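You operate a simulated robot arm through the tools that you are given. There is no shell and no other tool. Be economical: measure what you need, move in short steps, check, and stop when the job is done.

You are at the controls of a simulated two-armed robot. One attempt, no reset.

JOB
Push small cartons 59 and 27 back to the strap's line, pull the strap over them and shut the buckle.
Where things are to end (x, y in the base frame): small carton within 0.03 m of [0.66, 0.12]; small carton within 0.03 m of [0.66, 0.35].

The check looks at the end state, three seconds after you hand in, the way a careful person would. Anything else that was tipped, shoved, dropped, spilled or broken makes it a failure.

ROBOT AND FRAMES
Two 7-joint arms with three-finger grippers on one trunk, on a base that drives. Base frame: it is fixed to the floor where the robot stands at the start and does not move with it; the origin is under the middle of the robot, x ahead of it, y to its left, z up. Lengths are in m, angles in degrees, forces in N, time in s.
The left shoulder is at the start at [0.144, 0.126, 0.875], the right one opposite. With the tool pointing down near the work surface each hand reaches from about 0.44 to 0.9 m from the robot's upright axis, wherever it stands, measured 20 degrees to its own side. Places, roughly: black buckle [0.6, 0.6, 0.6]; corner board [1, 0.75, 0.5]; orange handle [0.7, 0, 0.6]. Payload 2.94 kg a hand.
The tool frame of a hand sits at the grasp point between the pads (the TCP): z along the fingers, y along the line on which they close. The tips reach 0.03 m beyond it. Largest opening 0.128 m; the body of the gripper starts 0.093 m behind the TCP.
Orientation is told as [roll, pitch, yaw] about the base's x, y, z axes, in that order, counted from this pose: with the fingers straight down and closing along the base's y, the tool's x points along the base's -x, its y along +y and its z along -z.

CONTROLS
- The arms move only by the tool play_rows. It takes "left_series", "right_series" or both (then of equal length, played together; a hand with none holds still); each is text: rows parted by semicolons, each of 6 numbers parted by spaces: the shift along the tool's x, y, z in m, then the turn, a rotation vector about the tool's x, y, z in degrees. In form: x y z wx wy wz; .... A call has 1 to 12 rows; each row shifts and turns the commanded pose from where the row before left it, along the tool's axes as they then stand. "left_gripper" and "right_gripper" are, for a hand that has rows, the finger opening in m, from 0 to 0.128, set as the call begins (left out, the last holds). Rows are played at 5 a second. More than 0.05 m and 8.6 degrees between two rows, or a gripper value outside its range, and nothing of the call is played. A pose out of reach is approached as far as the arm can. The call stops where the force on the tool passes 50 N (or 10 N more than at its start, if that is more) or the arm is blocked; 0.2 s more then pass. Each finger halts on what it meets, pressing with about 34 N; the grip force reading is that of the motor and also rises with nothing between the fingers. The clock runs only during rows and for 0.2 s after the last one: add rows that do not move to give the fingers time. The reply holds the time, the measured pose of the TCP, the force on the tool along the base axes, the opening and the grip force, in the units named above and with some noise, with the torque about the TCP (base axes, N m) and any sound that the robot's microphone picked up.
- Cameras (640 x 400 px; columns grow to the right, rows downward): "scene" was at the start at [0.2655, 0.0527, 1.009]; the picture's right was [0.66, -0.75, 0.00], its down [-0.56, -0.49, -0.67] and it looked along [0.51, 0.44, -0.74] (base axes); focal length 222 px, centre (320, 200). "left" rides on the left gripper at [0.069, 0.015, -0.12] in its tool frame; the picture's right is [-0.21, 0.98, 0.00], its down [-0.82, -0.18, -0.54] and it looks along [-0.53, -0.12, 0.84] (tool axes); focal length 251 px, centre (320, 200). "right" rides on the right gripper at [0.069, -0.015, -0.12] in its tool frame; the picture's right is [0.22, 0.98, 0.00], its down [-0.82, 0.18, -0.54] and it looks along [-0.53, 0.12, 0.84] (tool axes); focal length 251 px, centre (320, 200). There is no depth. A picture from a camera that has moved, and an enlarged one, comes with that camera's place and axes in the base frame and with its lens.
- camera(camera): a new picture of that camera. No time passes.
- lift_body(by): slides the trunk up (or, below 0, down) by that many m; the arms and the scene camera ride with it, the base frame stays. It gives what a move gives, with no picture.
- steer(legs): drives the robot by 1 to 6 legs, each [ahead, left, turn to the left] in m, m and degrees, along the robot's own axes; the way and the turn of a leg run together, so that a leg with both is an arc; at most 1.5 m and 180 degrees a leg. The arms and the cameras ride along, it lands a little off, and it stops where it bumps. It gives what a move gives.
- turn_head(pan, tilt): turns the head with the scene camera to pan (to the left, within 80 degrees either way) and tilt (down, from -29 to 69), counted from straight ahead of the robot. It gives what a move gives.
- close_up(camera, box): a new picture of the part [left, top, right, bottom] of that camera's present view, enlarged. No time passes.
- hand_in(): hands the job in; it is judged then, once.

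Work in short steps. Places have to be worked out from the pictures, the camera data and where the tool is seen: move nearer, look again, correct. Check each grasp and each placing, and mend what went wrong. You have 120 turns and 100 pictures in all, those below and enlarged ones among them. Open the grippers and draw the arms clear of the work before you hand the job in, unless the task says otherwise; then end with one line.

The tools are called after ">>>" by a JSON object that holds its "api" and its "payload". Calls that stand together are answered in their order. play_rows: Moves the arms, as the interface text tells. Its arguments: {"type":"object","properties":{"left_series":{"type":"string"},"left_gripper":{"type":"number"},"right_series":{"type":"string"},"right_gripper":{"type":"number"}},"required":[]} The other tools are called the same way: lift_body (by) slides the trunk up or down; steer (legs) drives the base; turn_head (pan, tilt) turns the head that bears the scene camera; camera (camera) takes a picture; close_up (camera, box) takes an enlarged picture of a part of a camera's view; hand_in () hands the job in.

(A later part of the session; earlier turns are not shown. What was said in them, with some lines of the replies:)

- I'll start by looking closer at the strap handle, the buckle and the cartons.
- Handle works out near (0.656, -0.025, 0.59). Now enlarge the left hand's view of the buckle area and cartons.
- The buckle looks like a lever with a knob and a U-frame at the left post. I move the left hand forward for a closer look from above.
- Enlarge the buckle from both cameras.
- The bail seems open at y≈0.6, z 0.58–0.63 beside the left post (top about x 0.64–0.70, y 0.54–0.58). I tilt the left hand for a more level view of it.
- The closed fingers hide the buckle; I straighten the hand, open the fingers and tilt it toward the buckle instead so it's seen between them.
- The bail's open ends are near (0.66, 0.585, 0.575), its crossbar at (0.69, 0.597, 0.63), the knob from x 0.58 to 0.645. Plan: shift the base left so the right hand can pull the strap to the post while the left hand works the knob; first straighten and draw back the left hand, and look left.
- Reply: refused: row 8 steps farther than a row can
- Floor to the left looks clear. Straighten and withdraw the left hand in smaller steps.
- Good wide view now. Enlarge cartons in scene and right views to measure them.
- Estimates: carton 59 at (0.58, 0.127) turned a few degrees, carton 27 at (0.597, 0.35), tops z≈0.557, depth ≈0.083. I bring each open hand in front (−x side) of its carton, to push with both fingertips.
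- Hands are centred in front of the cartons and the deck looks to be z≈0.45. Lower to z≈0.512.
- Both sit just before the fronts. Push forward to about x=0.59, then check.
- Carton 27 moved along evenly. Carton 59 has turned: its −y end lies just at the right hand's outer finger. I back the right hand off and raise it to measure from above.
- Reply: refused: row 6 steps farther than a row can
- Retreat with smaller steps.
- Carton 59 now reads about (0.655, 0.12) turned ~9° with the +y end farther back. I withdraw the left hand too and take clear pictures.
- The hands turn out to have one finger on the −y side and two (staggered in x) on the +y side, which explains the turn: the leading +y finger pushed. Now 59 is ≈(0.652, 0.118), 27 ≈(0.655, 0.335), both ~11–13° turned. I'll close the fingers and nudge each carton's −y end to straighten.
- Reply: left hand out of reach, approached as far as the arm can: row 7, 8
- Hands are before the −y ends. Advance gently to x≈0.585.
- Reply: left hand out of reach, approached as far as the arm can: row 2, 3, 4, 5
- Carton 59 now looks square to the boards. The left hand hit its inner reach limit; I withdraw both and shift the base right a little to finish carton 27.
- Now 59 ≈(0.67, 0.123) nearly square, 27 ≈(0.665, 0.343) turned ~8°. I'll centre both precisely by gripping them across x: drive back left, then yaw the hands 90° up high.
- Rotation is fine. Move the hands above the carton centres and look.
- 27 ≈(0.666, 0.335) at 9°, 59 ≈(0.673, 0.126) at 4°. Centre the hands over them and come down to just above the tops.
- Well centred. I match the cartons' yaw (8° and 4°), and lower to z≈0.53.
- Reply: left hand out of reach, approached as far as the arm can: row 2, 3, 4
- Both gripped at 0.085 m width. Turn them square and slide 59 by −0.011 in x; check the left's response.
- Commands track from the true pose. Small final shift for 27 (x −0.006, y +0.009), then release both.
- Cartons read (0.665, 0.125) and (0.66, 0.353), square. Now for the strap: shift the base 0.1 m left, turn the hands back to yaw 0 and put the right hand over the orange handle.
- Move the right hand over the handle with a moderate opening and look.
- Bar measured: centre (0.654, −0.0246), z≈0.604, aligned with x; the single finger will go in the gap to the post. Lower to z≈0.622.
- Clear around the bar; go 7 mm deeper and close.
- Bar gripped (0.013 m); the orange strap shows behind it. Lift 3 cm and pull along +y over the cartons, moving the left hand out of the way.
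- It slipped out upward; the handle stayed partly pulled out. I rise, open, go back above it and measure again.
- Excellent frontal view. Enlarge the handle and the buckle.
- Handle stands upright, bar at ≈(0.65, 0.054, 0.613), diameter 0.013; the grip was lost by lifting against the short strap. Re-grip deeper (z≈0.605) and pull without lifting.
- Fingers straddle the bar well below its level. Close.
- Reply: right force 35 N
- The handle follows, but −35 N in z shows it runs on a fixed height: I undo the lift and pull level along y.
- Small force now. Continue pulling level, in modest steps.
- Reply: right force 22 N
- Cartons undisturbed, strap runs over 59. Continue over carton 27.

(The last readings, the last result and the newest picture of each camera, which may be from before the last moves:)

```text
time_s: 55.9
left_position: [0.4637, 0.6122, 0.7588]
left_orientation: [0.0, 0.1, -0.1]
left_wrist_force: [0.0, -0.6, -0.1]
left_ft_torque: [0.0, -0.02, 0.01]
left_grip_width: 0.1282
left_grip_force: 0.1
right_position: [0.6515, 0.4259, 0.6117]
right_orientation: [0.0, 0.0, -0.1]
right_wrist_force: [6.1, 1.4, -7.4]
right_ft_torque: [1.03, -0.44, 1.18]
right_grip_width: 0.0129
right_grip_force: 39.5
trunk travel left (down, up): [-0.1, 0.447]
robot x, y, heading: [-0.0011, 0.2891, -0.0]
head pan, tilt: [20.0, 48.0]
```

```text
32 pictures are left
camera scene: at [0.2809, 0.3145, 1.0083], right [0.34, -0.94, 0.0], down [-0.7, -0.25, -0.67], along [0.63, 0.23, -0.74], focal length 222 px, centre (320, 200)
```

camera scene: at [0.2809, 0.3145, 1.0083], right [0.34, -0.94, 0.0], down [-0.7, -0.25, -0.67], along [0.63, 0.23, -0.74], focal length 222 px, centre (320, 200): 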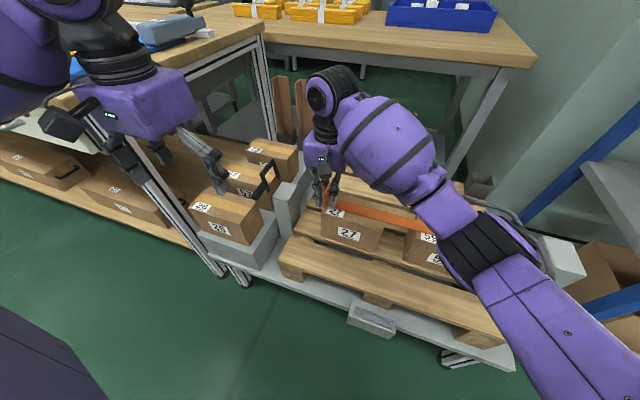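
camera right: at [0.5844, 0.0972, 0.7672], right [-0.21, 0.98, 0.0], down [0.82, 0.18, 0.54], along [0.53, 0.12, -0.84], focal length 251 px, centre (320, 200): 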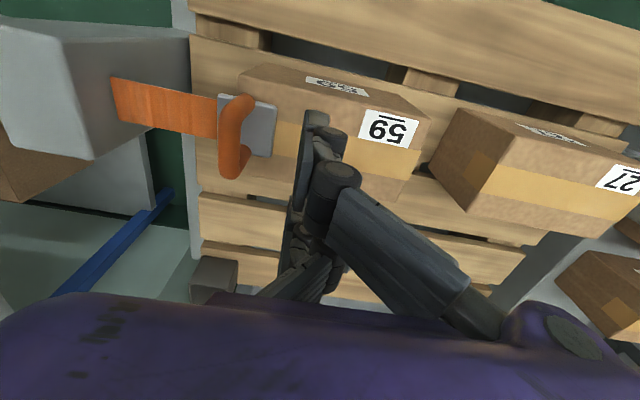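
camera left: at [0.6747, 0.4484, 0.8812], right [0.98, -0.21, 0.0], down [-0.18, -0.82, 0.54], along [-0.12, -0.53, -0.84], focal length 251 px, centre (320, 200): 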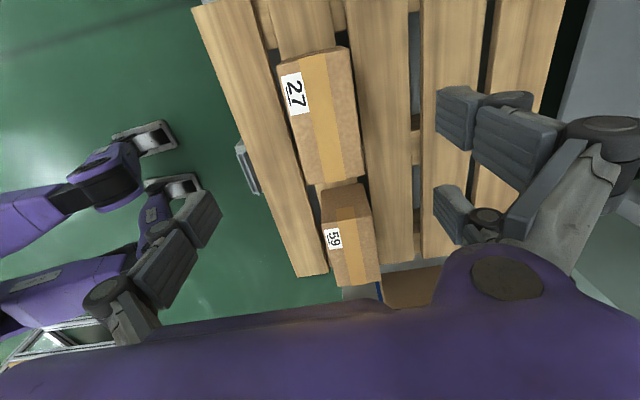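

Continue in small steps toward the post, listening for a latch.

>>> {"api": "play_rows", "payload": {"right_series": "0 0.015 0 0 0 0;0 0.015 0 0 0 0;0 0.015 0 0 0 0;0 0.015 0 0 0 0;0 0.01 0 0 0 0"}}

>>> {"api": "close_up", "payload": {"camera": "scene", "box": [220, 140, 380, 260]}}

>>> {"api": "camera", "payload": {"camera": "right"}}

```text
time_s: 57.1
left_position: [0.463, 0.6126, 0.7591]
left_orientation: [0.0, 0.1, 0.0]
left_wrist_force: [-0.3, -0.5, 0.0]
left_ft_torque: [-0.02, 0.03, -0.01]
left_grip_width: 0.1281
left_grip_force: 0.1
right_position: [0.6512, 0.5005, 0.6106]
right_orientation: [-0.1, 0.3, 0.2]
right_wrist_force: [-14.2, 1.7, -20.6]
right_ft_torque: [0.9, -0.1, 1.01]
right_grip_width: 0.0132
right_grip_force: 40.0
trunk travel left (down, up): [-0.1, 0.447]
robot x, y, heading: [-0.0017, 0.2893, 0.1]
head pan, tilt: [20.0, 48.0]
```

```text
3.33 times, centred on (300, 200) of scene
camera zoom: at [0.2803, 0.315, 1.0083], right [0.34, -0.94, 0.0], down [-0.7, -0.25, -0.67], along [0.63, 0.23, -0.74], focal length 741 px, centre (387, 200)
```

zoom: 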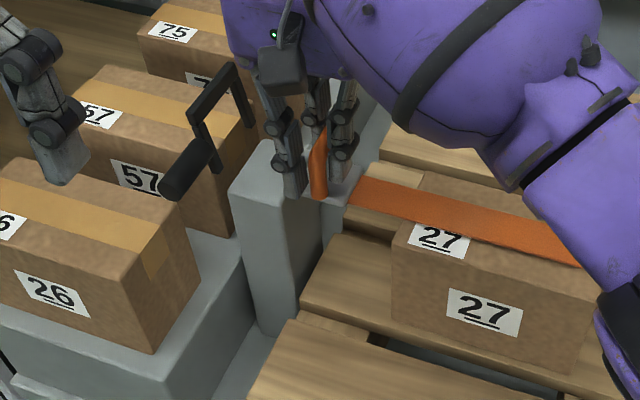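

```text
30 pictures are left
camera right: at [0.5828, 0.4863, 0.7312], right [-0.22, 0.98, 0.0], down [0.82, 0.18, 0.54], along [0.52, 0.12, -0.84], focal length 251 px, centre (320, 200)
```

right: 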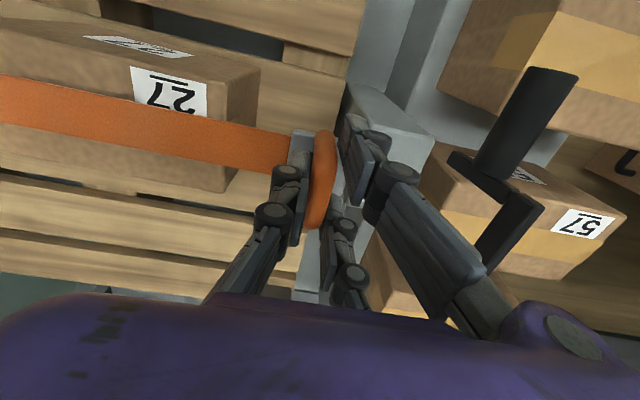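

Handle is at the post's inner edge and nothing blocks yet. Ease z by 2 mm and continue in 1 cm steps.

>>> {"api": "play_rows", "payload": {"right_series": "0 0.01 0.002 0 0 0;0 0.01 0 0 0 0;0 0 0 0 0 0"}}

>>> {"api": "play_rows", "payload": {"right_series": "0 0.01 0 0 0 0;0 0.01 0 0 0 0;0 0 0 0 0 0"}}

>>> {"api": "close_up", "payload": {"camera": "scene", "box": [220, 140, 380, 260]}}

>>> {"api": "close_up", "payload": {"camera": "right", "box": [220, 60, 620, 310]}}

```text
time_s: 57.9
left_position: [0.4608, 0.6128, 0.7596]
left_orientation: [0.0, 0.0, 0.0]
left_wrist_force: [-0.6, -0.1, 0.9]
left_ft_torque: [-0.03, 0.04, 0.02]
left_grip_width: 0.1279
left_grip_force: 0.0
right_position: [0.6515, 0.5227, 0.6113]
right_orientation: [0.2, 0.0, 0.3]
right_wrist_force: [-21.7, 2.2, 2.6]
right_ft_torque: [0.96, 1.29, 1.0]
right_grip_width: 0.0128
right_grip_force: 39.8
trunk travel left (down, up): [-0.1, 0.447]
robot x, y, heading: [-0.0036, 0.2858, 0.1]
head pan, tilt: [20.0, 48.0]
```

```text
time_s: 58.7
left_position: [0.4602, 0.6116, 0.7601]
left_orientation: [0.1, -0.1, 0.0]
left_wrist_force: [-0.2, 0.3, -0.2]
left_ft_torque: [0.0, -0.01, 0.04]
left_grip_width: 0.1278
left_grip_force: 0.0
right_position: [0.652, 0.5415, 0.6121]
right_orientation: [0.2, 0.1, 0.2]
right_wrist_force: [-21.9, 1.4, 8.2]
right_ft_torque: [1.02, 0.69, 1.03]
right_grip_width: 0.0128
right_grip_force: 39.2
trunk travel left (down, up): [-0.1, 0.447]
robot x, y, heading: [-0.0019, 0.2874, -0.1]
head pan, tilt: [20.0, 48.0]
```

```text
3.33 times, centred on (300, 200) of scene
camera zoom: at [0.2781, 0.3143, 1.0091], right [0.34, -0.94, 0.0], down [-0.7, -0.25, -0.67], along [0.63, 0.23, -0.74], focal length 741 px, centre (387, 200)
```

zoom: 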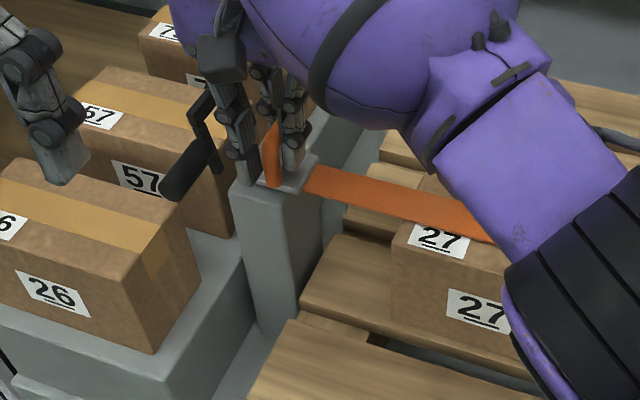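

```text
1.60 times, centred on (420, 185) of right
camera zoom: at [0.5822, 0.5256, 0.7308], right [-0.22, 0.98, 0.0], down [0.82, 0.18, 0.54], along [0.53, 0.12, -0.84], focal length 402 px, centre (160, 224)
```

zoom: 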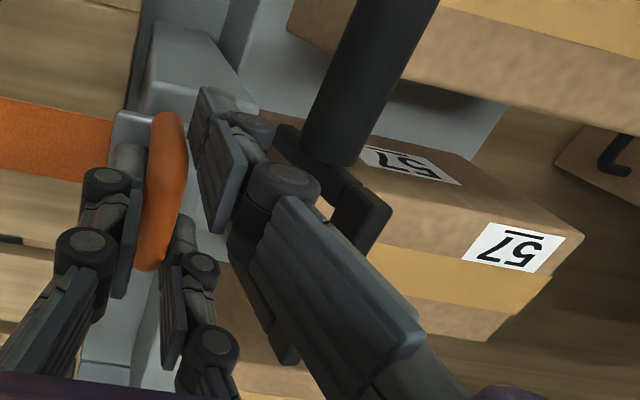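

The plate now slides onto the post top (handle y≈0.54). Relieve the x force and go on in 6 mm steps.

>>> {"api": "play_rows", "payload": {"right_series": "0.002 0.006 0 0 0 0;0 0.006 0 0 0 0;0 0 0 0 0 0"}}

>>> {"api": "close_up", "payload": {"camera": "right", "box": [220, 60, 620, 310]}}

```text
time_s: 59.5
left_position: [0.4613, 0.6122, 0.7597]
left_orientation: [-0.1, 0.0, 0.0]
left_wrist_force: [-0.3, 0.1, 0.0]
left_ft_torque: [-0.01, 0.01, 0.0]
left_grip_width: 0.1279
left_grip_force: 0.1
right_position: [0.6527, 0.5505, 0.6114]
right_orientation: [0.0, -0.2, 0.0]
right_wrist_force: [-6.6, -0.2, 8.2]
right_ft_torque: [0.95, 1.12, 1.3]
right_grip_width: 0.0133
right_grip_force: 39.5
trunk travel left (down, up): [-0.1, 0.447]
robot x, y, heading: [-0.0038, 0.2847, -0.1]
head pan, tilt: [20.0, 48.0]
```

```text
1.60 times, centred on (420, 185) of right
camera zoom: at [0.5818, 0.5364, 0.7305], right [-0.21, 0.98, 0.0], down [0.82, 0.18, 0.54], along [0.53, 0.12, -0.84], focal length 402 px, centre (160, 224)
```

zoom: 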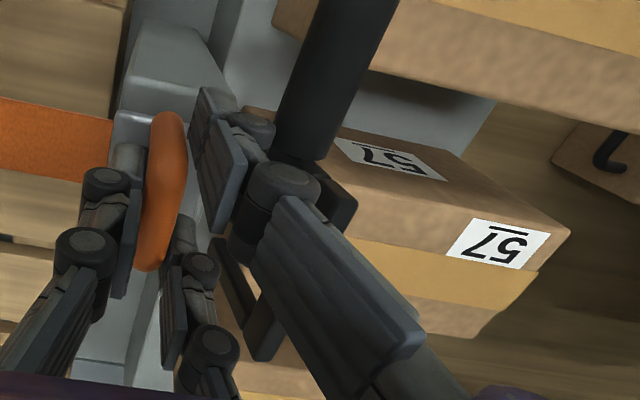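

Fingers are nearly at the bail. The handle stayed put when it slipped before, so I release gently and lift the right hand straight up.

>>> {"api": "play_rows", "payload": {"right_series": "0 0 0 0 0 0;0 0 0 0 0 0;0 0 -0.03 0 0 0;0 0 -0.04 0 0 0;0 -0.02 -0.04 0 0 0", "right_gripper": 0.024}}

>>> {"api": "close_up", "payload": {"camera": "right", "box": [220, 60, 620, 310]}}

>>> {"api": "close_up", "payload": {"camera": "scene", "box": [220, 140, 380, 260]}}

```text
time_s: 60.7
left_position: [0.4611, 0.6118, 0.7608]
left_orientation: [0.0, 0.1, 0.0]
left_wrist_force: [-0.6, 0.6, 0.1]
left_ft_torque: [-0.02, -0.02, 0.01]
left_grip_width: 0.1278
left_grip_force: 0.0
right_position: [0.6494, 0.53, 0.72]
right_orientation: [0.0, -0.1, -0.1]
right_wrist_force: [1.0, -0.4, -0.1]
right_ft_torque: [-0.02, -0.04, 0.03]
right_grip_width: 0.0239
right_grip_force: 0.1
trunk travel left (down, up): [-0.1, 0.447]
robot x, y, heading: [-0.0014, 0.2848, -0.2]
head pan, tilt: [20.0, 48.0]
```

```text
1.60 times, centred on (420, 185) of right
camera zoom: at [0.5802, 0.5157, 0.8392], right [-0.21, 0.98, 0.0], down [0.82, 0.18, 0.54], along [0.53, 0.12, -0.84], focal length 402 px, centre (160, 224)
```

zoom: 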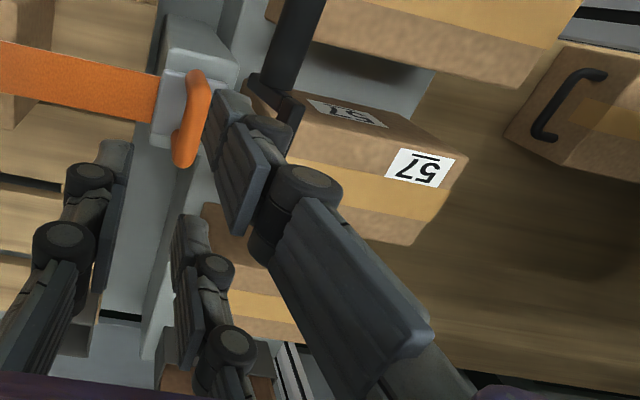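

```text
3.33 times, centred on (300, 200) of scene
camera zoom: at [0.2796, 0.3139, 1.0087], right [0.34, -0.94, 0.0], down [-0.7, -0.25, -0.67], along [0.63, 0.23, -0.74], focal length 741 px, centre (387, 200)
```

zoom: 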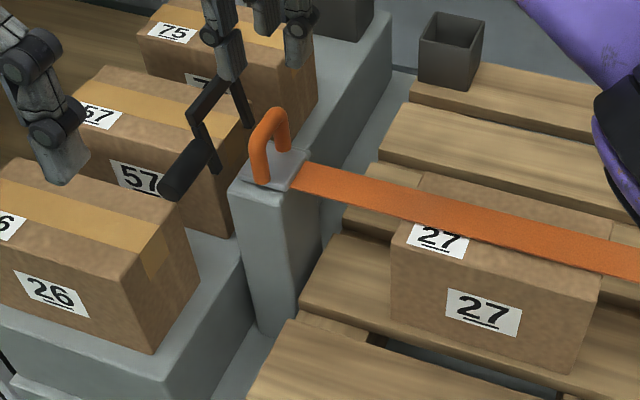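

The handle stays on the post top with the strap across both cartons. Move the right hand away and bring the left hand above the knob.

>>> {"api": "play_rows", "payload": {"right_series": "0.01 -0.045 -0.01 0 0 0;0.01 -0.045 -0.01 0 0 0;0 -0.045 0 0 0 0;0 -0.045 0 0 0 0;0 -0.045 0 0 0 0;0 -0.045 0 0 0 0"}}

>>> {"api": "play_rows", "payload": {"left_series": "-0.03 -0.003 0 0 0 0;-0.03 -0.003 0 0 0 0;-0.03 -0.003 0 0 0 0;-0.03 -0.003 0 0 0 0;0 0 0 0 0 0", "left_gripper": 0.07}}

>>> {"api": "camera", "payload": {"camera": "left"}}

>>> {"api": "close_up", "payload": {"camera": "scene", "box": [220, 140, 380, 260]}}

```text
time_s: 62.1
left_position: [0.462, 0.6125, 0.7599]
left_orientation: [0.0, 0.1, 0.1]
left_wrist_force: [0.3, -0.4, 0.3]
left_ft_torque: [0.0, 0.0, 0.03]
left_grip_width: 0.1278
left_grip_force: 0.1
right_position: [0.6304, 0.2596, 0.7412]
right_orientation: [-0.1, 0.0, 0.1]
right_wrist_force: [0.5, -0.9, -0.6]
right_ft_torque: [-0.02, -0.01, 0.0]
right_grip_width: 0.024
right_grip_force: 0.1
trunk travel left (down, up): [-0.1, 0.447]
robot x, y, heading: [-0.001, 0.2885, 0.1]
head pan, tilt: [20.0, 48.0]
```

```text
time_s: 63.3
left_position: [0.5807, 0.6035, 0.7568]
left_orientation: [0.1, 0.0, -0.1]
left_wrist_force: [0.2, 0.7, -0.4]
left_ft_torque: [-0.03, 0.0, -0.01]
left_grip_width: 0.0701
left_grip_force: 0.1
right_position: [0.631, 0.2612, 0.7412]
right_orientation: [0.0, 0.1, 0.0]
right_wrist_force: [-0.3, -0.3, 0.2]
right_ft_torque: [-0.01, 0.0, 0.0]
right_grip_width: 0.0238
right_grip_force: 0.1
trunk travel left (down, up): [-0.1, 0.447]
robot x, y, heading: [0.0049, 0.2875, -0.5]
head pan, tilt: [20.0, 48.0]
```

```text
24 pictures are left
camera left: at [0.5128, 0.6196, 0.8783], right [0.22, 0.98, 0.0], down [0.82, -0.18, 0.54], along [0.53, -0.12, -0.84], focal length 251 px, centre (320, 200)
```

left: 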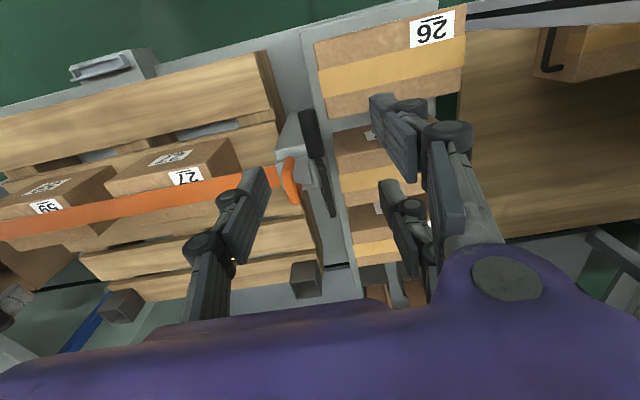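

```text
3.33 times, centred on (300, 200) of scene
camera zoom: at [0.2798, 0.3145, 1.0086], right [0.34, -0.94, 0.0], down [-0.7, -0.25, -0.67], along [0.63, 0.23, -0.74], focal length 741 px, centre (387, 200)
```

zoom: 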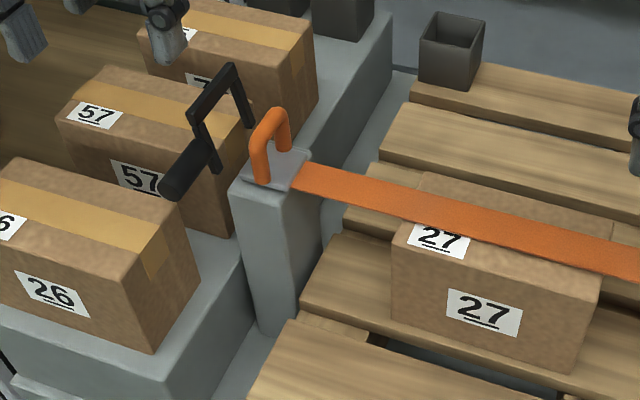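

>>> {"api": "close_up", "payload": {"camera": "left", "box": [256, 100, 376, 220]}}

```text
3.33 times, centred on (316, 160) of left
camera zoom: at [0.5128, 0.6196, 0.8783], right [0.22, 0.98, 0.0], down [0.82, -0.18, 0.54], along [0.53, -0.12, -0.84], focal length 838 px, centre (333, 333)
```

zoom: 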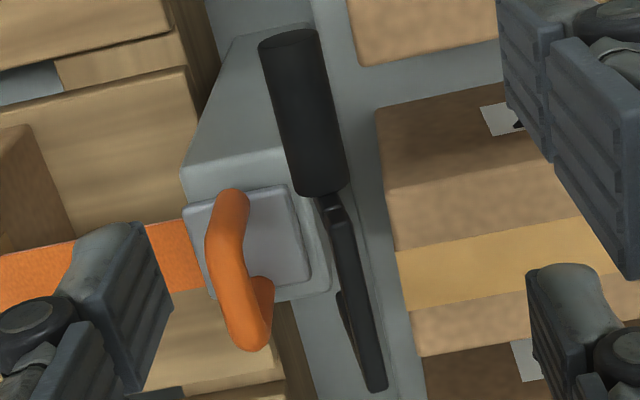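

Knob spans x 0.575–0.627 at y≈0.590, z≈0.603, Ø0.02; neighbouring carton tops are only ≈0.556. I bring the left hand down around the knob.

>>> {"api": "play_rows", "payload": {"left_series": "-0.012 -0.0125 0.02 0 0 0;0 0 0.04 0 0 0;0 0 0.04 0 0 0;0 0 0.034 0 0 0", "left_gripper": 0.05}}

>>> {"api": "camera", "payload": {"camera": "left"}}

>>> {"api": "close_up", "payload": {"camera": "scene", "box": [200, 110, 360, 230]}}

```text
time_s: 64.3
left_position: [0.5913, 0.5904, 0.6254]
left_orientation: [0.0, 0.0, 0.0]
left_wrist_force: [0.7, 0.8, 0.2]
left_ft_torque: [0.03, 0.04, 0.04]
left_grip_width: 0.05
left_grip_force: 0.0
right_position: [0.6315, 0.2619, 0.7416]
right_orientation: [-0.1, 0.1, 0.0]
right_wrist_force: [-0.8, 0.2, -0.4]
right_ft_torque: [0.01, 0.04, 0.0]
right_grip_width: 0.0242
right_grip_force: 0.0
trunk travel left (down, up): [-0.1, 0.447]
robot x, y, heading: [0.0003, 0.2875, -0.2]
head pan, tilt: [20.0, 48.0]
```

```text
21 pictures are left
camera left: at [0.5239, 0.6045, 0.7464], right [0.22, 0.98, 0.0], down [0.82, -0.18, 0.54], along [0.53, -0.12, -0.84], focal length 251 px, centre (320, 200)
```

left: 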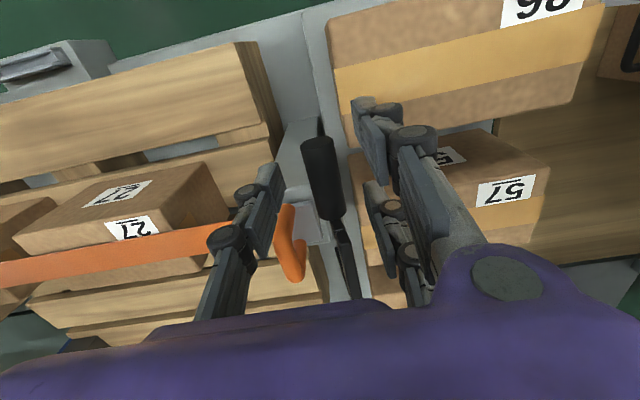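

```text
3.33 times, centred on (280, 170) of scene
camera zoom: at [0.2803, 0.3145, 1.0084], right [0.34, -0.94, 0.0], down [-0.7, -0.25, -0.67], along [0.63, 0.23, -0.74], focal length 741 px, centre (453, 300)
```

zoom: 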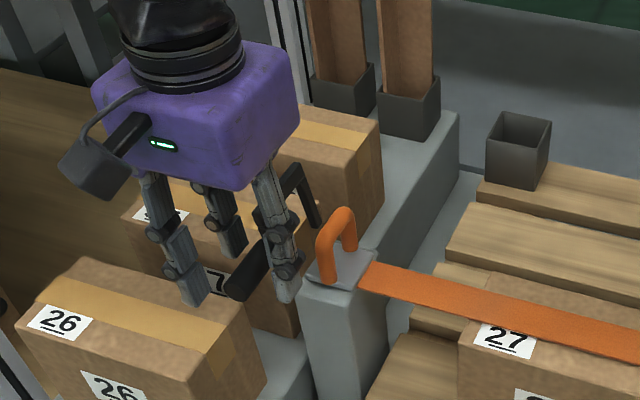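

The fingers straddle the knob. Close lightly around it, then start the swing toward −y.

>>> {"api": "play_rows", "payload": {"left_series": "0 0 0 0 0 0;0 0 0 0 0 0;0 0 0 0 0 0", "left_gripper": 0.024}}

>>> {"api": "play_rows", "payload": {"left_series": "0 -0.007 -0.001 0 0 0;0 -0.007 0 0 0 0;0 -0.007 0.002 0 0 0;0 0 0 0 0 0"}}

>>> {"api": "close_up", "payload": {"camera": "scene", "box": [200, 110, 360, 230]}}

```text
time_s: 65.1
left_position: [0.5927, 0.588, 0.6257]
left_orientation: [-0.1, 0.0, 0.0]
left_wrist_force: [0.7, -0.3, 0.8]
left_ft_torque: [-0.03, -0.02, 0.01]
left_grip_width: 0.0239
left_grip_force: 0.1
right_position: [0.6313, 0.2611, 0.7408]
right_orientation: [0.0, 0.0, 0.0]
right_wrist_force: [-0.6, 0.6, -0.4]
right_ft_torque: [0.02, 0.0, 0.02]
right_grip_width: 0.0243
right_grip_force: 0.1
trunk travel left (down, up): [-0.1, 0.447]
robot x, y, heading: [0.0025, 0.2836, 0.1]
head pan, tilt: [20.0, 48.0]
```

```text
time_s: 66.1
left_position: [0.5927, 0.5684, 0.6258]
left_orientation: [0.0, 0.0, -0.1]
left_wrist_force: [-0.5, -0.7, -0.3]
left_ft_torque: [0.01, 0.07, -0.01]
left_grip_width: 0.0245
left_grip_force: 0.0
right_position: [0.6309, 0.2612, 0.7397]
right_orientation: [0.0, 0.0, -0.1]
right_wrist_force: [0.0, -0.5, 0.1]
right_ft_torque: [-0.03, 0.0, 0.0]
right_grip_width: 0.0237
right_grip_force: 0.2
trunk travel left (down, up): [-0.1, 0.447]
robot x, y, heading: [0.0025, 0.2853, 0.1]
head pan, tilt: [20.0, 48.0]
```

```text
3.33 times, centred on (280, 170) of scene
camera zoom: at [0.28, 0.3145, 1.0085], right [0.34, -0.94, 0.0], down [-0.7, -0.25, -0.67], along [0.63, 0.23, -0.74], focal length 741 px, centre (453, 300)
```

zoom: 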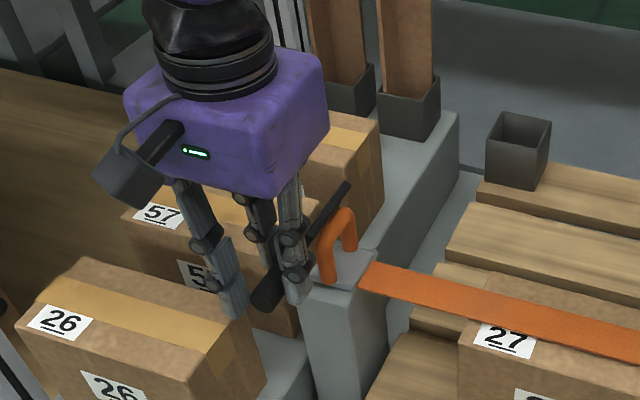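

The bail swings with little force and now leans toward the handle. Continue along the arc, now also down.

>>> {"api": "play_rows", "payload": {"left_series": "0 -0.005 0.004 0 0 0;0 -0.005 0.006 0 0 0;0 0 0 0 0 0"}}

>>> {"api": "close_up", "payload": {"camera": "scene", "box": [200, 110, 360, 230]}}

```text
time_s: 66.9
left_position: [0.5913, 0.5584, 0.6168]
left_orientation: [0.0, 0.0, 0.0]
left_wrist_force: [0.0, -0.7, -0.4]
left_ft_torque: [-0.01, -0.01, -0.01]
left_grip_width: 0.0238
left_grip_force: 0.0
right_position: [0.6307, 0.2608, 0.7412]
right_orientation: [0.0, 0.0, 0.1]
right_wrist_force: [0.7, -0.2, 0.2]
right_ft_torque: [0.0, 0.0, 0.0]
right_grip_width: 0.0243
right_grip_force: 0.1
trunk travel left (down, up): [-0.1, 0.447]
robot x, y, heading: [0.0017, 0.2894, 0.1]
head pan, tilt: [20.0, 48.0]
```

```text
3.33 times, centred on (280, 170) of scene
camera zoom: at [0.2799, 0.3144, 1.0085], right [0.34, -0.94, 0.0], down [-0.7, -0.25, -0.67], along [0.63, 0.23, -0.74], focal length 741 px, centre (453, 300)
```

zoom: 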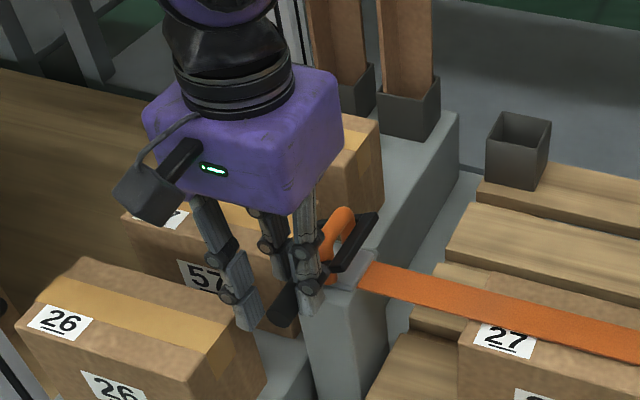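

The crossbar has passed over the handle's bar. Grip the knob firmly and press it the rest of the way down.

>>> {"api": "play_rows", "payload": {"left_series": "0 0 0 0 0 0;0 0 0 0 0 0;0 -0.002 0.005 0 0 0;0 -0.002 0.005 0 0 0;0 0 0.005 0 0 0;0 0 0 0 0 0", "left_gripper": 0.012}}

>>> {"api": "close_up", "payload": {"camera": "scene", "box": [200, 110, 360, 230]}}

```text
time_s: 68.0
left_position: [0.5918, 0.5565, 0.6085]
left_orientation: [0.2, -0.3, 0.1]
left_wrist_force: [-10.7, 7.4, 33.5]
left_ft_torque: [0.21, 1.26, -0.18]
left_grip_width: 0.0147
left_grip_force: 40.8
right_position: [0.6291, 0.2629, 0.7431]
right_orientation: [0.0, -0.1, 0.0]
right_wrist_force: [0.0, 0.3, 0.2]
right_ft_torque: [0.02, 0.0, 0.01]
right_grip_width: 0.0239
right_grip_force: 0.1
trunk travel left (down, up): [-0.1, 0.447]
robot x, y, heading: [-0.0011, 0.288, 0.1]
head pan, tilt: [20.0, 48.0]
stopped in row 5 (left hand): the force on the tool passed its limit at 58 N (the readings are from after the stop); the commanded pose is now the measured one
```

```text
3.33 times, centred on (280, 170) of scene
camera zoom: at [0.2771, 0.3148, 1.0095], right [0.34, -0.94, 0.0], down [-0.7, -0.26, -0.67], along [0.63, 0.23, -0.74], focal length 741 px, centre (453, 300)
```

zoom: 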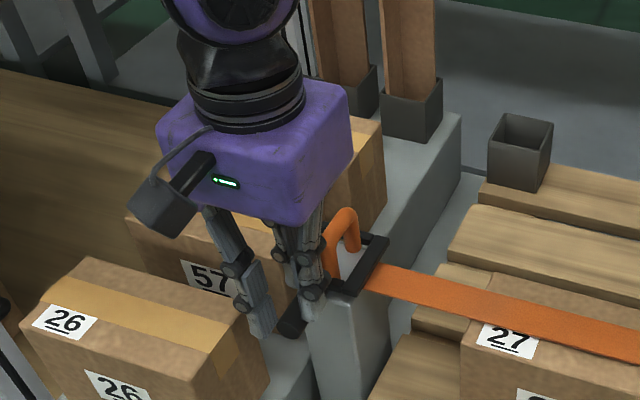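

The bail now lies nearly flat around the handle and resisted with 58 N. Release the knob and lift away to see if it stays.

>>> {"api": "play_rows", "payload": {"left_series": "0 0 0 0 0 0;0 0 0 0 0 0;0 0 -0.03 0 0 0;0 0 -0.04 0 0 0;0.02 0 -0.04 0 0 0;0.03 0.02 0 0 0 0;0.03 0.02 0 0 0 0", "left_gripper": 0.04}}

>>> {"api": "close_up", "payload": {"camera": "scene", "box": [240, 150, 340, 225]}}

>>> {"api": "camera", "payload": {"camera": "left"}}

```text
time_s: 69.6
left_position: [0.5143, 0.5984, 0.7152]
left_orientation: [0.3, -0.2, 0.0]
left_wrist_force: [0.3, 0.4, 1.2]
left_ft_torque: [-0.01, 0.02, -0.02]
left_grip_width: 0.0399
left_grip_force: 0.1
right_position: [0.6308, 0.2634, 0.74]
right_orientation: [0.0, 0.0, 0.1]
right_wrist_force: [0.3, 0.1, -0.2]
right_ft_torque: [0.03, 0.04, 0.02]
right_grip_width: 0.0242
right_grip_force: 0.1
trunk travel left (down, up): [-0.1, 0.447]
robot x, y, heading: [0.0001, 0.287, -0.0]
head pan, tilt: [20.0, 48.0]
```

```text
5.33 times, centred on (290, 188) of scene
camera zoom: at [0.2798, 0.3158, 1.0085], right [0.34, -0.94, 0.0], down [-0.7, -0.26, -0.67], along [0.63, 0.23, -0.74], focal length 1185 px, centre (480, 267)
```

zoom: 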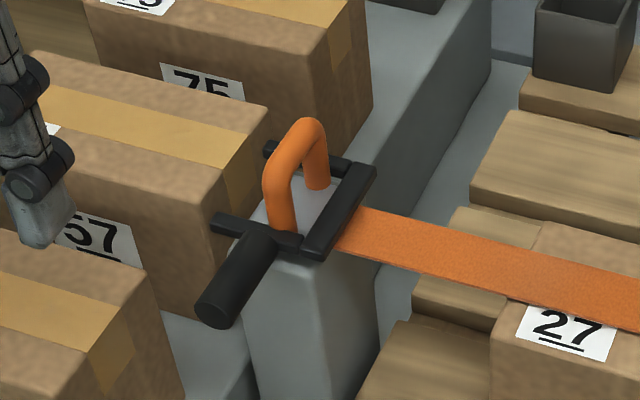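

```text
15 pictures are left
camera left: at [0.4451, 0.6132, 0.8361], right [0.21, 0.98, 0.0], down [0.82, -0.18, 0.54], along [0.53, -0.11, -0.84], focal length 251 px, centre (320, 200)
```

left: 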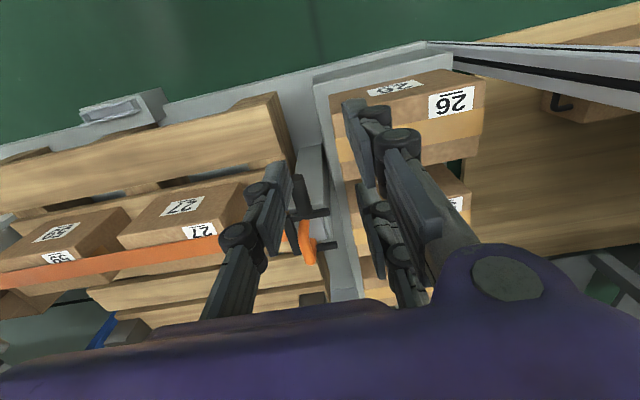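

The bail lies flat around the handle with the crossbar behind it, and it stays. To be sure it's fully shut, I press the knob down from above with closed fingers.

>>> {"api": "play_rows", "payload": {"left_series": "-0.025 -0.015 0 0 0 0;-0.03 -0.015 0 0 0 0;-0.03 -0.015 0 0 0 0;0 0 0.025 0 0 0;0 0 0.025 0 0 0;0 0 0 0 0 0", "left_gripper": 0}}

>>> {"api": "close_up", "payload": {"camera": "scene", "box": [220, 120, 340, 210]}}

```text
time_s: 71.0
left_position: [0.5992, 0.5513, 0.6644]
left_orientation: [0.2, -0.1, 0.0]
left_wrist_force: [0.3, 0.9, -0.7]
left_ft_torque: [0.02, 0.01, 0.01]
left_grip_width: 0.0
left_grip_force: 2.9
right_position: [0.6304, 0.2623, 0.7405]
right_orientation: [0.0, 0.0, 0.1]
right_wrist_force: [0.9, 0.0, 0.1]
right_ft_torque: [0.0, 0.0, 0.0]
right_grip_width: 0.0242
right_grip_force: 0.1
trunk travel left (down, up): [-0.1, 0.447]
robot x, y, heading: [-0.0017, 0.2893, 0.1]
head pan, tilt: [20.0, 48.0]
```

```text
4.44 times, centred on (280, 165) of scene
camera zoom: at [0.2798, 0.315, 1.0086], right [0.34, -0.94, 0.0], down [-0.7, -0.25, -0.67], along [0.63, 0.23, -0.74], focal length 988 px, centre (498, 356)
```

zoom: 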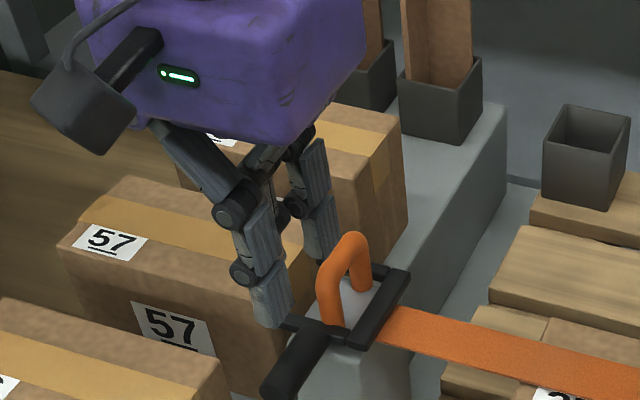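

The staggered front finger is near the handle; shift back 2 cm in x, then press down gently.

>>> {"api": "play_rows", "payload": {"left_series": "0.02 0.003 0 0 0 0;0 0 0.015 0 0 0;0 0 0.015 0 0 0;0 0 0.01 0 0 0;0 0 0.008 0 0 0;0 0 0.006 0 0 0;0 0 0.006 0 0 0"}}

>>> {"api": "close_up", "payload": {"camera": "scene", "box": [220, 120, 340, 210]}}

```text
time_s: 72.6
left_position: [0.5791, 0.5547, 0.6061]
left_orientation: [0.3, -0.2, 0.0]
left_wrist_force: [0.5, 0.5, -0.1]
left_ft_torque: [0.02, 0.02, 0.02]
left_grip_width: 0.0
left_grip_force: 3.0
right_position: [0.6312, 0.2622, 0.7411]
right_orientation: [-0.1, 0.0, 0.1]
right_wrist_force: [0.7, -0.7, -0.6]
right_ft_torque: [-0.02, 0.01, -0.01]
right_grip_width: 0.0246
right_grip_force: 0.1
trunk travel left (down, up): [-0.1, 0.447]
robot x, y, heading: [0.0007, 0.2878, -0.1]
head pan, tilt: [20.0, 48.0]
```

```text
4.44 times, centred on (280, 165) of scene
camera zoom: at [0.28, 0.315, 1.0085], right [0.34, -0.94, 0.0], down [-0.7, -0.25, -0.67], along [0.63, 0.23, -0.74], focal length 988 px, centre (498, 356)
```

zoom: 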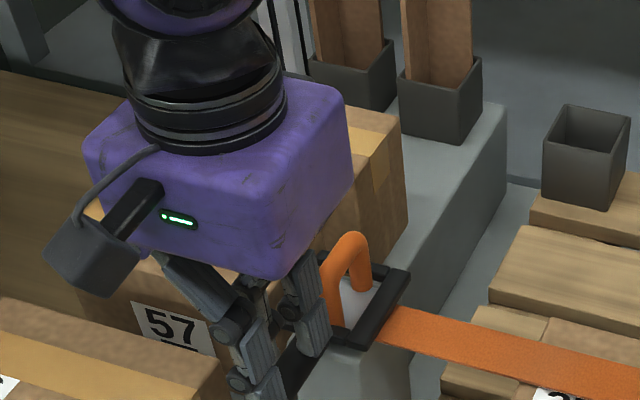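

No contact yet; go down further in small steps.

>>> {"api": "play_rows", "payload": {"left_series": "0 0 0.005 0 0 0;0 0 0.005 0 0 0;0 0 0.004 0 0 0;0 0 0.004 0 0 0"}}

```text
time_s: 73.6
left_position: [0.5761, 0.5538, 0.5876]
left_orientation: [0.3, 0.0, 0.0]
left_wrist_force: [-0.3, -0.5, 0.0]
left_ft_torque: [-0.01, -0.03, -0.03]
left_grip_width: 0.0058
left_grip_force: 2.8
right_position: [0.6307, 0.2629, 0.74]
right_orientation: [0.0, 0.0, 0.1]
right_wrist_force: [0.4, 1.6, 0.9]
right_ft_torque: [0.01, -0.02, -0.01]
right_grip_width: 0.0241
right_grip_force: 0.1
trunk travel left (down, up): [-0.1, 0.447]
robot x, y, heading: [-0.0039, 0.29, -0.1]
head pan, tilt: [20.0, 48.0]
```

The fingertips begin to wedge on the knob. Press a little further.

>>> {"api": "play_rows", "payload": {"left_series": "0 0 0.004 0 0 0;0 0 0.004 0 0 0;0 0 0.004 0 0 0"}}

>>> {"api": "close_up", "payload": {"camera": "scene", "box": [220, 120, 340, 210]}}

```text
time_s: 74.4
left_position: [0.5781, 0.5539, 0.5758]
left_orientation: [0.2, -0.1, 0.1]
left_wrist_force: [0.4, -0.3, 6.0]
left_ft_torque: [0.0, -0.02, -0.05]
left_grip_width: 0.006
left_grip_force: 3.1
right_position: [0.6309, 0.262, 0.7406]
right_orientation: [0.0, 0.0, 0.1]
right_wrist_force: [1.0, 0.7, -0.4]
right_ft_torque: [0.0, 0.01, 0.03]
right_grip_width: 0.0241
right_grip_force: 0.1
trunk travel left (down, up): [-0.1, 0.447]
robot x, y, heading: [0.0028, 0.2869, 0.1]
head pan, tilt: [20.0, 48.0]
```

```text
4.44 times, centred on (280, 165) of scene
camera zoom: at [0.2796, 0.3148, 1.0086], right [0.34, -0.94, 0.0], down [-0.7, -0.25, -0.67], along [0.63, 0.23, -0.74], focal length 988 px, centre (498, 356)
```

zoom: 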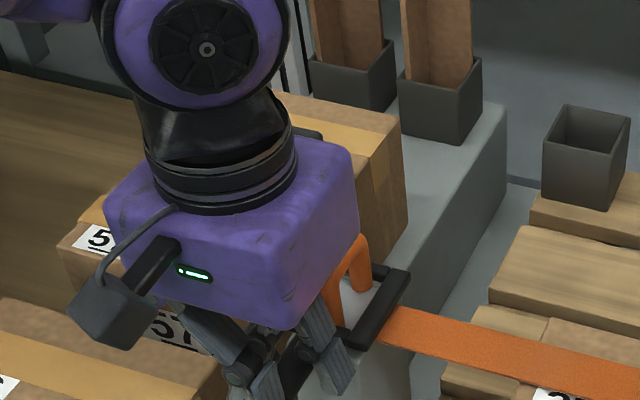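

Contact force appears (6 N). Press on in small steps until it firmly resists.

>>> {"api": "play_rows", "payload": {"left_series": "0 0 0.002 0 0 0;0 0 0.002 0 0 0;0 0 0.002 0 0 0;0 0 0.002 0 0 0"}}

```text
time_s: 75.4
left_position: [0.579, 0.5546, 0.5703]
left_orientation: [0.2, -0.3, 0.0]
left_wrist_force: [0.5, -0.4, 12.2]
left_ft_torque: [-0.03, -0.14, -0.09]
left_grip_width: 0.0058
left_grip_force: 3.1
right_position: [0.6319, 0.2622, 0.7406]
right_orientation: [0.0, -0.2, 0.1]
right_wrist_force: [0.8, 0.8, -0.4]
right_ft_torque: [0.01, -0.02, 0.01]
right_grip_width: 0.0241
right_grip_force: 0.1
trunk travel left (down, up): [-0.1, 0.447]
robot x, y, heading: [0.0034, 0.2854, -0.2]
head pan, tilt: [20.0, 48.0]
```

>>> {"api": "play_rows", "payload": {"left_series": "0 0 0.003 0 0 0;0 0 0.003 0 0 0;0 0 0.003 0 0 0;0 0 0.003 0 0 0"}}

>>> {"api": "close_up", "payload": {"camera": "scene", "box": [220, 120, 340, 210]}}

```text
time_s: 76.4
left_position: [0.5789, 0.5525, 0.5573]
left_orientation: [0.1, -0.3, 0.0]
left_wrist_force: [-0.3, -4.6, 24.4]
left_ft_torque: [0.16, -0.31, -0.12]
left_grip_width: 0.0062
left_grip_force: 3.3
right_position: [0.6297, 0.2606, 0.7408]
right_orientation: [0.0, -0.1, 0.2]
right_wrist_force: [0.0, 0.0, 0.3]
right_ft_torque: [0.01, 0.02, 0.03]
right_grip_width: 0.0242
right_grip_force: 0.0
trunk travel left (down, up): [-0.1, 0.447]
robot x, y, heading: [0.0, 0.2858, -0.2]
head pan, tilt: [20.0, 48.0]
```

```text
4.44 times, centred on (280, 165) of scene
camera zoom: at [0.2784, 0.3139, 1.0091], right [0.34, -0.94, 0.0], down [-0.7, -0.25, -0.67], along [0.63, 0.23, -0.74], focal length 988 px, centre (498, 356)
```

zoom: 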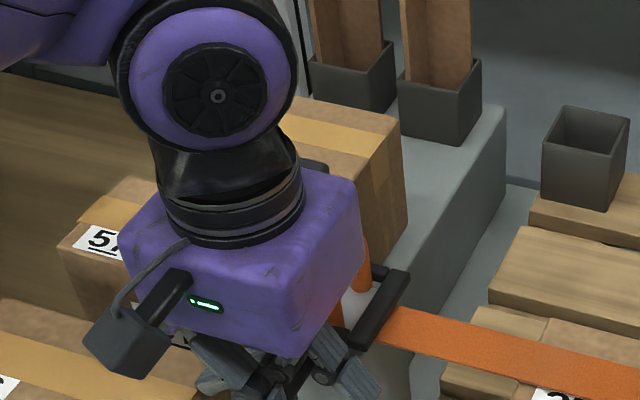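

The lever doesn't move any further – it's at its end. Open the fingers, rise straight up and withdraw, then check.

>>> {"api": "play_rows", "payload": {"left_series": "0 0 -0.004 0 0 0;0 0 -0.004 0 0 0;0 0 -0.01 0 0 0;0 0 -0.03 0 0 0;0 0 -0.04 0 0 0;0 0 -0.04 0 0 0;0.03 0.02 -0.03 0 0 0;0.04 0.02 0 0 0 0;0.04 0.02 0 0 0 0", "left_gripper": 0.05}}

>>> {"api": "close_up", "payload": {"camera": "scene", "box": [240, 150, 340, 225]}}

```text
time_s: 78.4
left_position: [0.466, 0.613, 0.7141]
left_orientation: [0.3, -0.3, -0.1]
left_wrist_force: [-0.4, -0.1, -0.3]
left_ft_torque: [-0.01, 0.0, 0.03]
left_grip_width: 0.0502
left_grip_force: 0.0
right_position: [0.6302, 0.2626, 0.7417]
right_orientation: [0.1, -0.1, 0.1]
right_wrist_force: [-0.4, 0.0, -0.1]
right_ft_torque: [-0.01, 0.04, 0.04]
right_grip_width: 0.024
right_grip_force: 0.0
trunk travel left (down, up): [-0.1, 0.447]
robot x, y, heading: [0.0018, 0.2876, -0.3]
head pan, tilt: [20.0, 48.0]
```

```text
5.33 times, centred on (290, 188) of scene
camera zoom: at [0.2795, 0.3151, 1.0087], right [0.34, -0.94, 0.0], down [-0.7, -0.25, -0.67], along [0.63, 0.23, -0.74], focal length 1185 px, centre (480, 267)
```

zoom: 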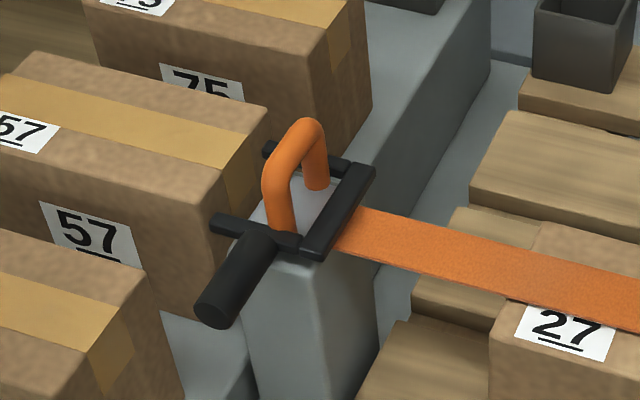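

The bail is flat, enclosing the handle's plate. Draw both arms clear with grippers open, and take a last overall look.

>>> {"api": "play_rows", "payload": {"right_series": "0.04 -0.02 -0.02 0 0 0;0.04 -0.02 0 0 0 0;0.04 -0.02 0 0 0 0;0.04 -0.02 0 0 0 0", "left_series": "0.02 0 -0.03 0 0 0;0.02 0 0 0 0 0;0 0 0 0 0 0;0 0 0 0 0 0", "left_gripper": 0.128, "right_gripper": 0.128}}

>>> {"api": "turn_head", "payload": {"pan": 5, "tilt": 45}}

>>> {"api": "camera", "payload": {"camera": "scene"}}

>>> {"api": "close_up", "payload": {"camera": "scene", "box": [190, 150, 430, 300]}}

```text
time_s: 79.4
left_position: [0.4288, 0.6131, 0.7434]
left_orientation: [0.2, -0.1, 0.0]
left_wrist_force: [-1.0, 0.6, -0.5]
left_ft_torque: [-0.02, 0.0, -0.02]
left_grip_width: 0.1279
left_grip_force: 0.1
right_position: [0.4712, 0.1841, 0.7621]
right_orientation: [0.0, 0.0, 0.1]
right_wrist_force: [-0.1, -0.2, 0.3]
right_ft_torque: [0.0, -0.02, -0.03]
right_grip_width: 0.1278
right_grip_force: 0.1
trunk travel left (down, up): [-0.1, 0.447]
robot x, y, heading: [0.0013, 0.2845, 0.1]
head pan, tilt: [20.0, 48.0]
```

```text
time_s: 80.2
left_position: [0.4285, 0.6139, 0.7415]
left_orientation: [0.2, -0.1, 0.0]
left_wrist_force: [-0.6, 0.8, -0.2]
left_ft_torque: [-0.01, -0.01, -0.02]
left_grip_width: 0.1281
left_grip_force: 0.1
right_position: [0.4744, 0.1835, 0.7607]
right_orientation: [0.0, -0.1, 0.1]
right_wrist_force: [-0.6, -0.4, 0.8]
right_ft_torque: [0.02, 0.01, 0.01]
right_grip_width: 0.1281
right_grip_force: 0.0
trunk travel left (down, up): [-0.1, 0.447]
robot x, y, heading: [-0.001, 0.285, 0.1]
head pan, tilt: [5.0, 45.0]
```

```text
9 pictures are left
camera scene: at [0.2869, 0.2952, 1.0127], right [0.09, -1.0, 0.0], down [-0.7, -0.06, -0.71], along [0.7, 0.06, -0.71], focal length 222 px, centre (320, 200)
```

scene: 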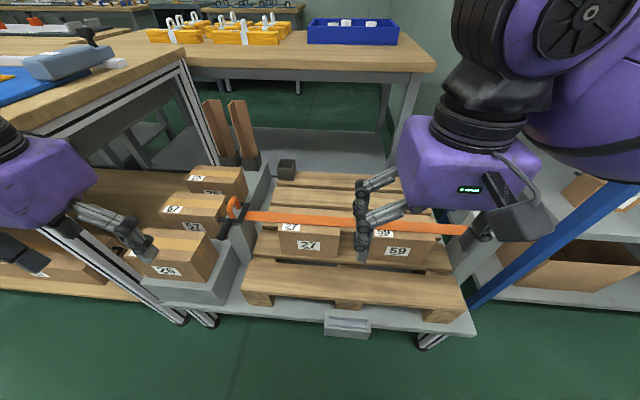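

```text
2.67 times, centred on (310, 225) of scene
camera zoom: at [0.2869, 0.2952, 1.0127], right [0.09, -1.0, 0.0], down [-0.7, -0.06, -0.71], along [0.7, 0.06, -0.71], focal length 592 px, centre (347, 133)
```

zoom: 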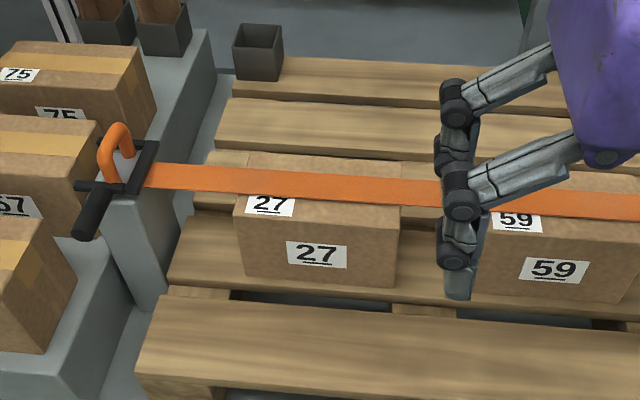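

Strap lies over both cartons, the bail is shut round the handle, carton 27 reads (0.659, 0.352), neighbours are undisturbed and both arms are clear. Handing in.

>>> {"api": "hand_in", "payload": {}}

```text
The job is handed in.
```

I pushed cartons 59 and 27 back to the strap's line, pulled the strap over both, swung the buckle down flat around the handle, and handed the job in. By camera, 59 is at about (0.665, 0.125) and 27 at about (0.66, 0.35). I heard no latch click, but the buckle stayed shut and would not go down any further when I pressed it.
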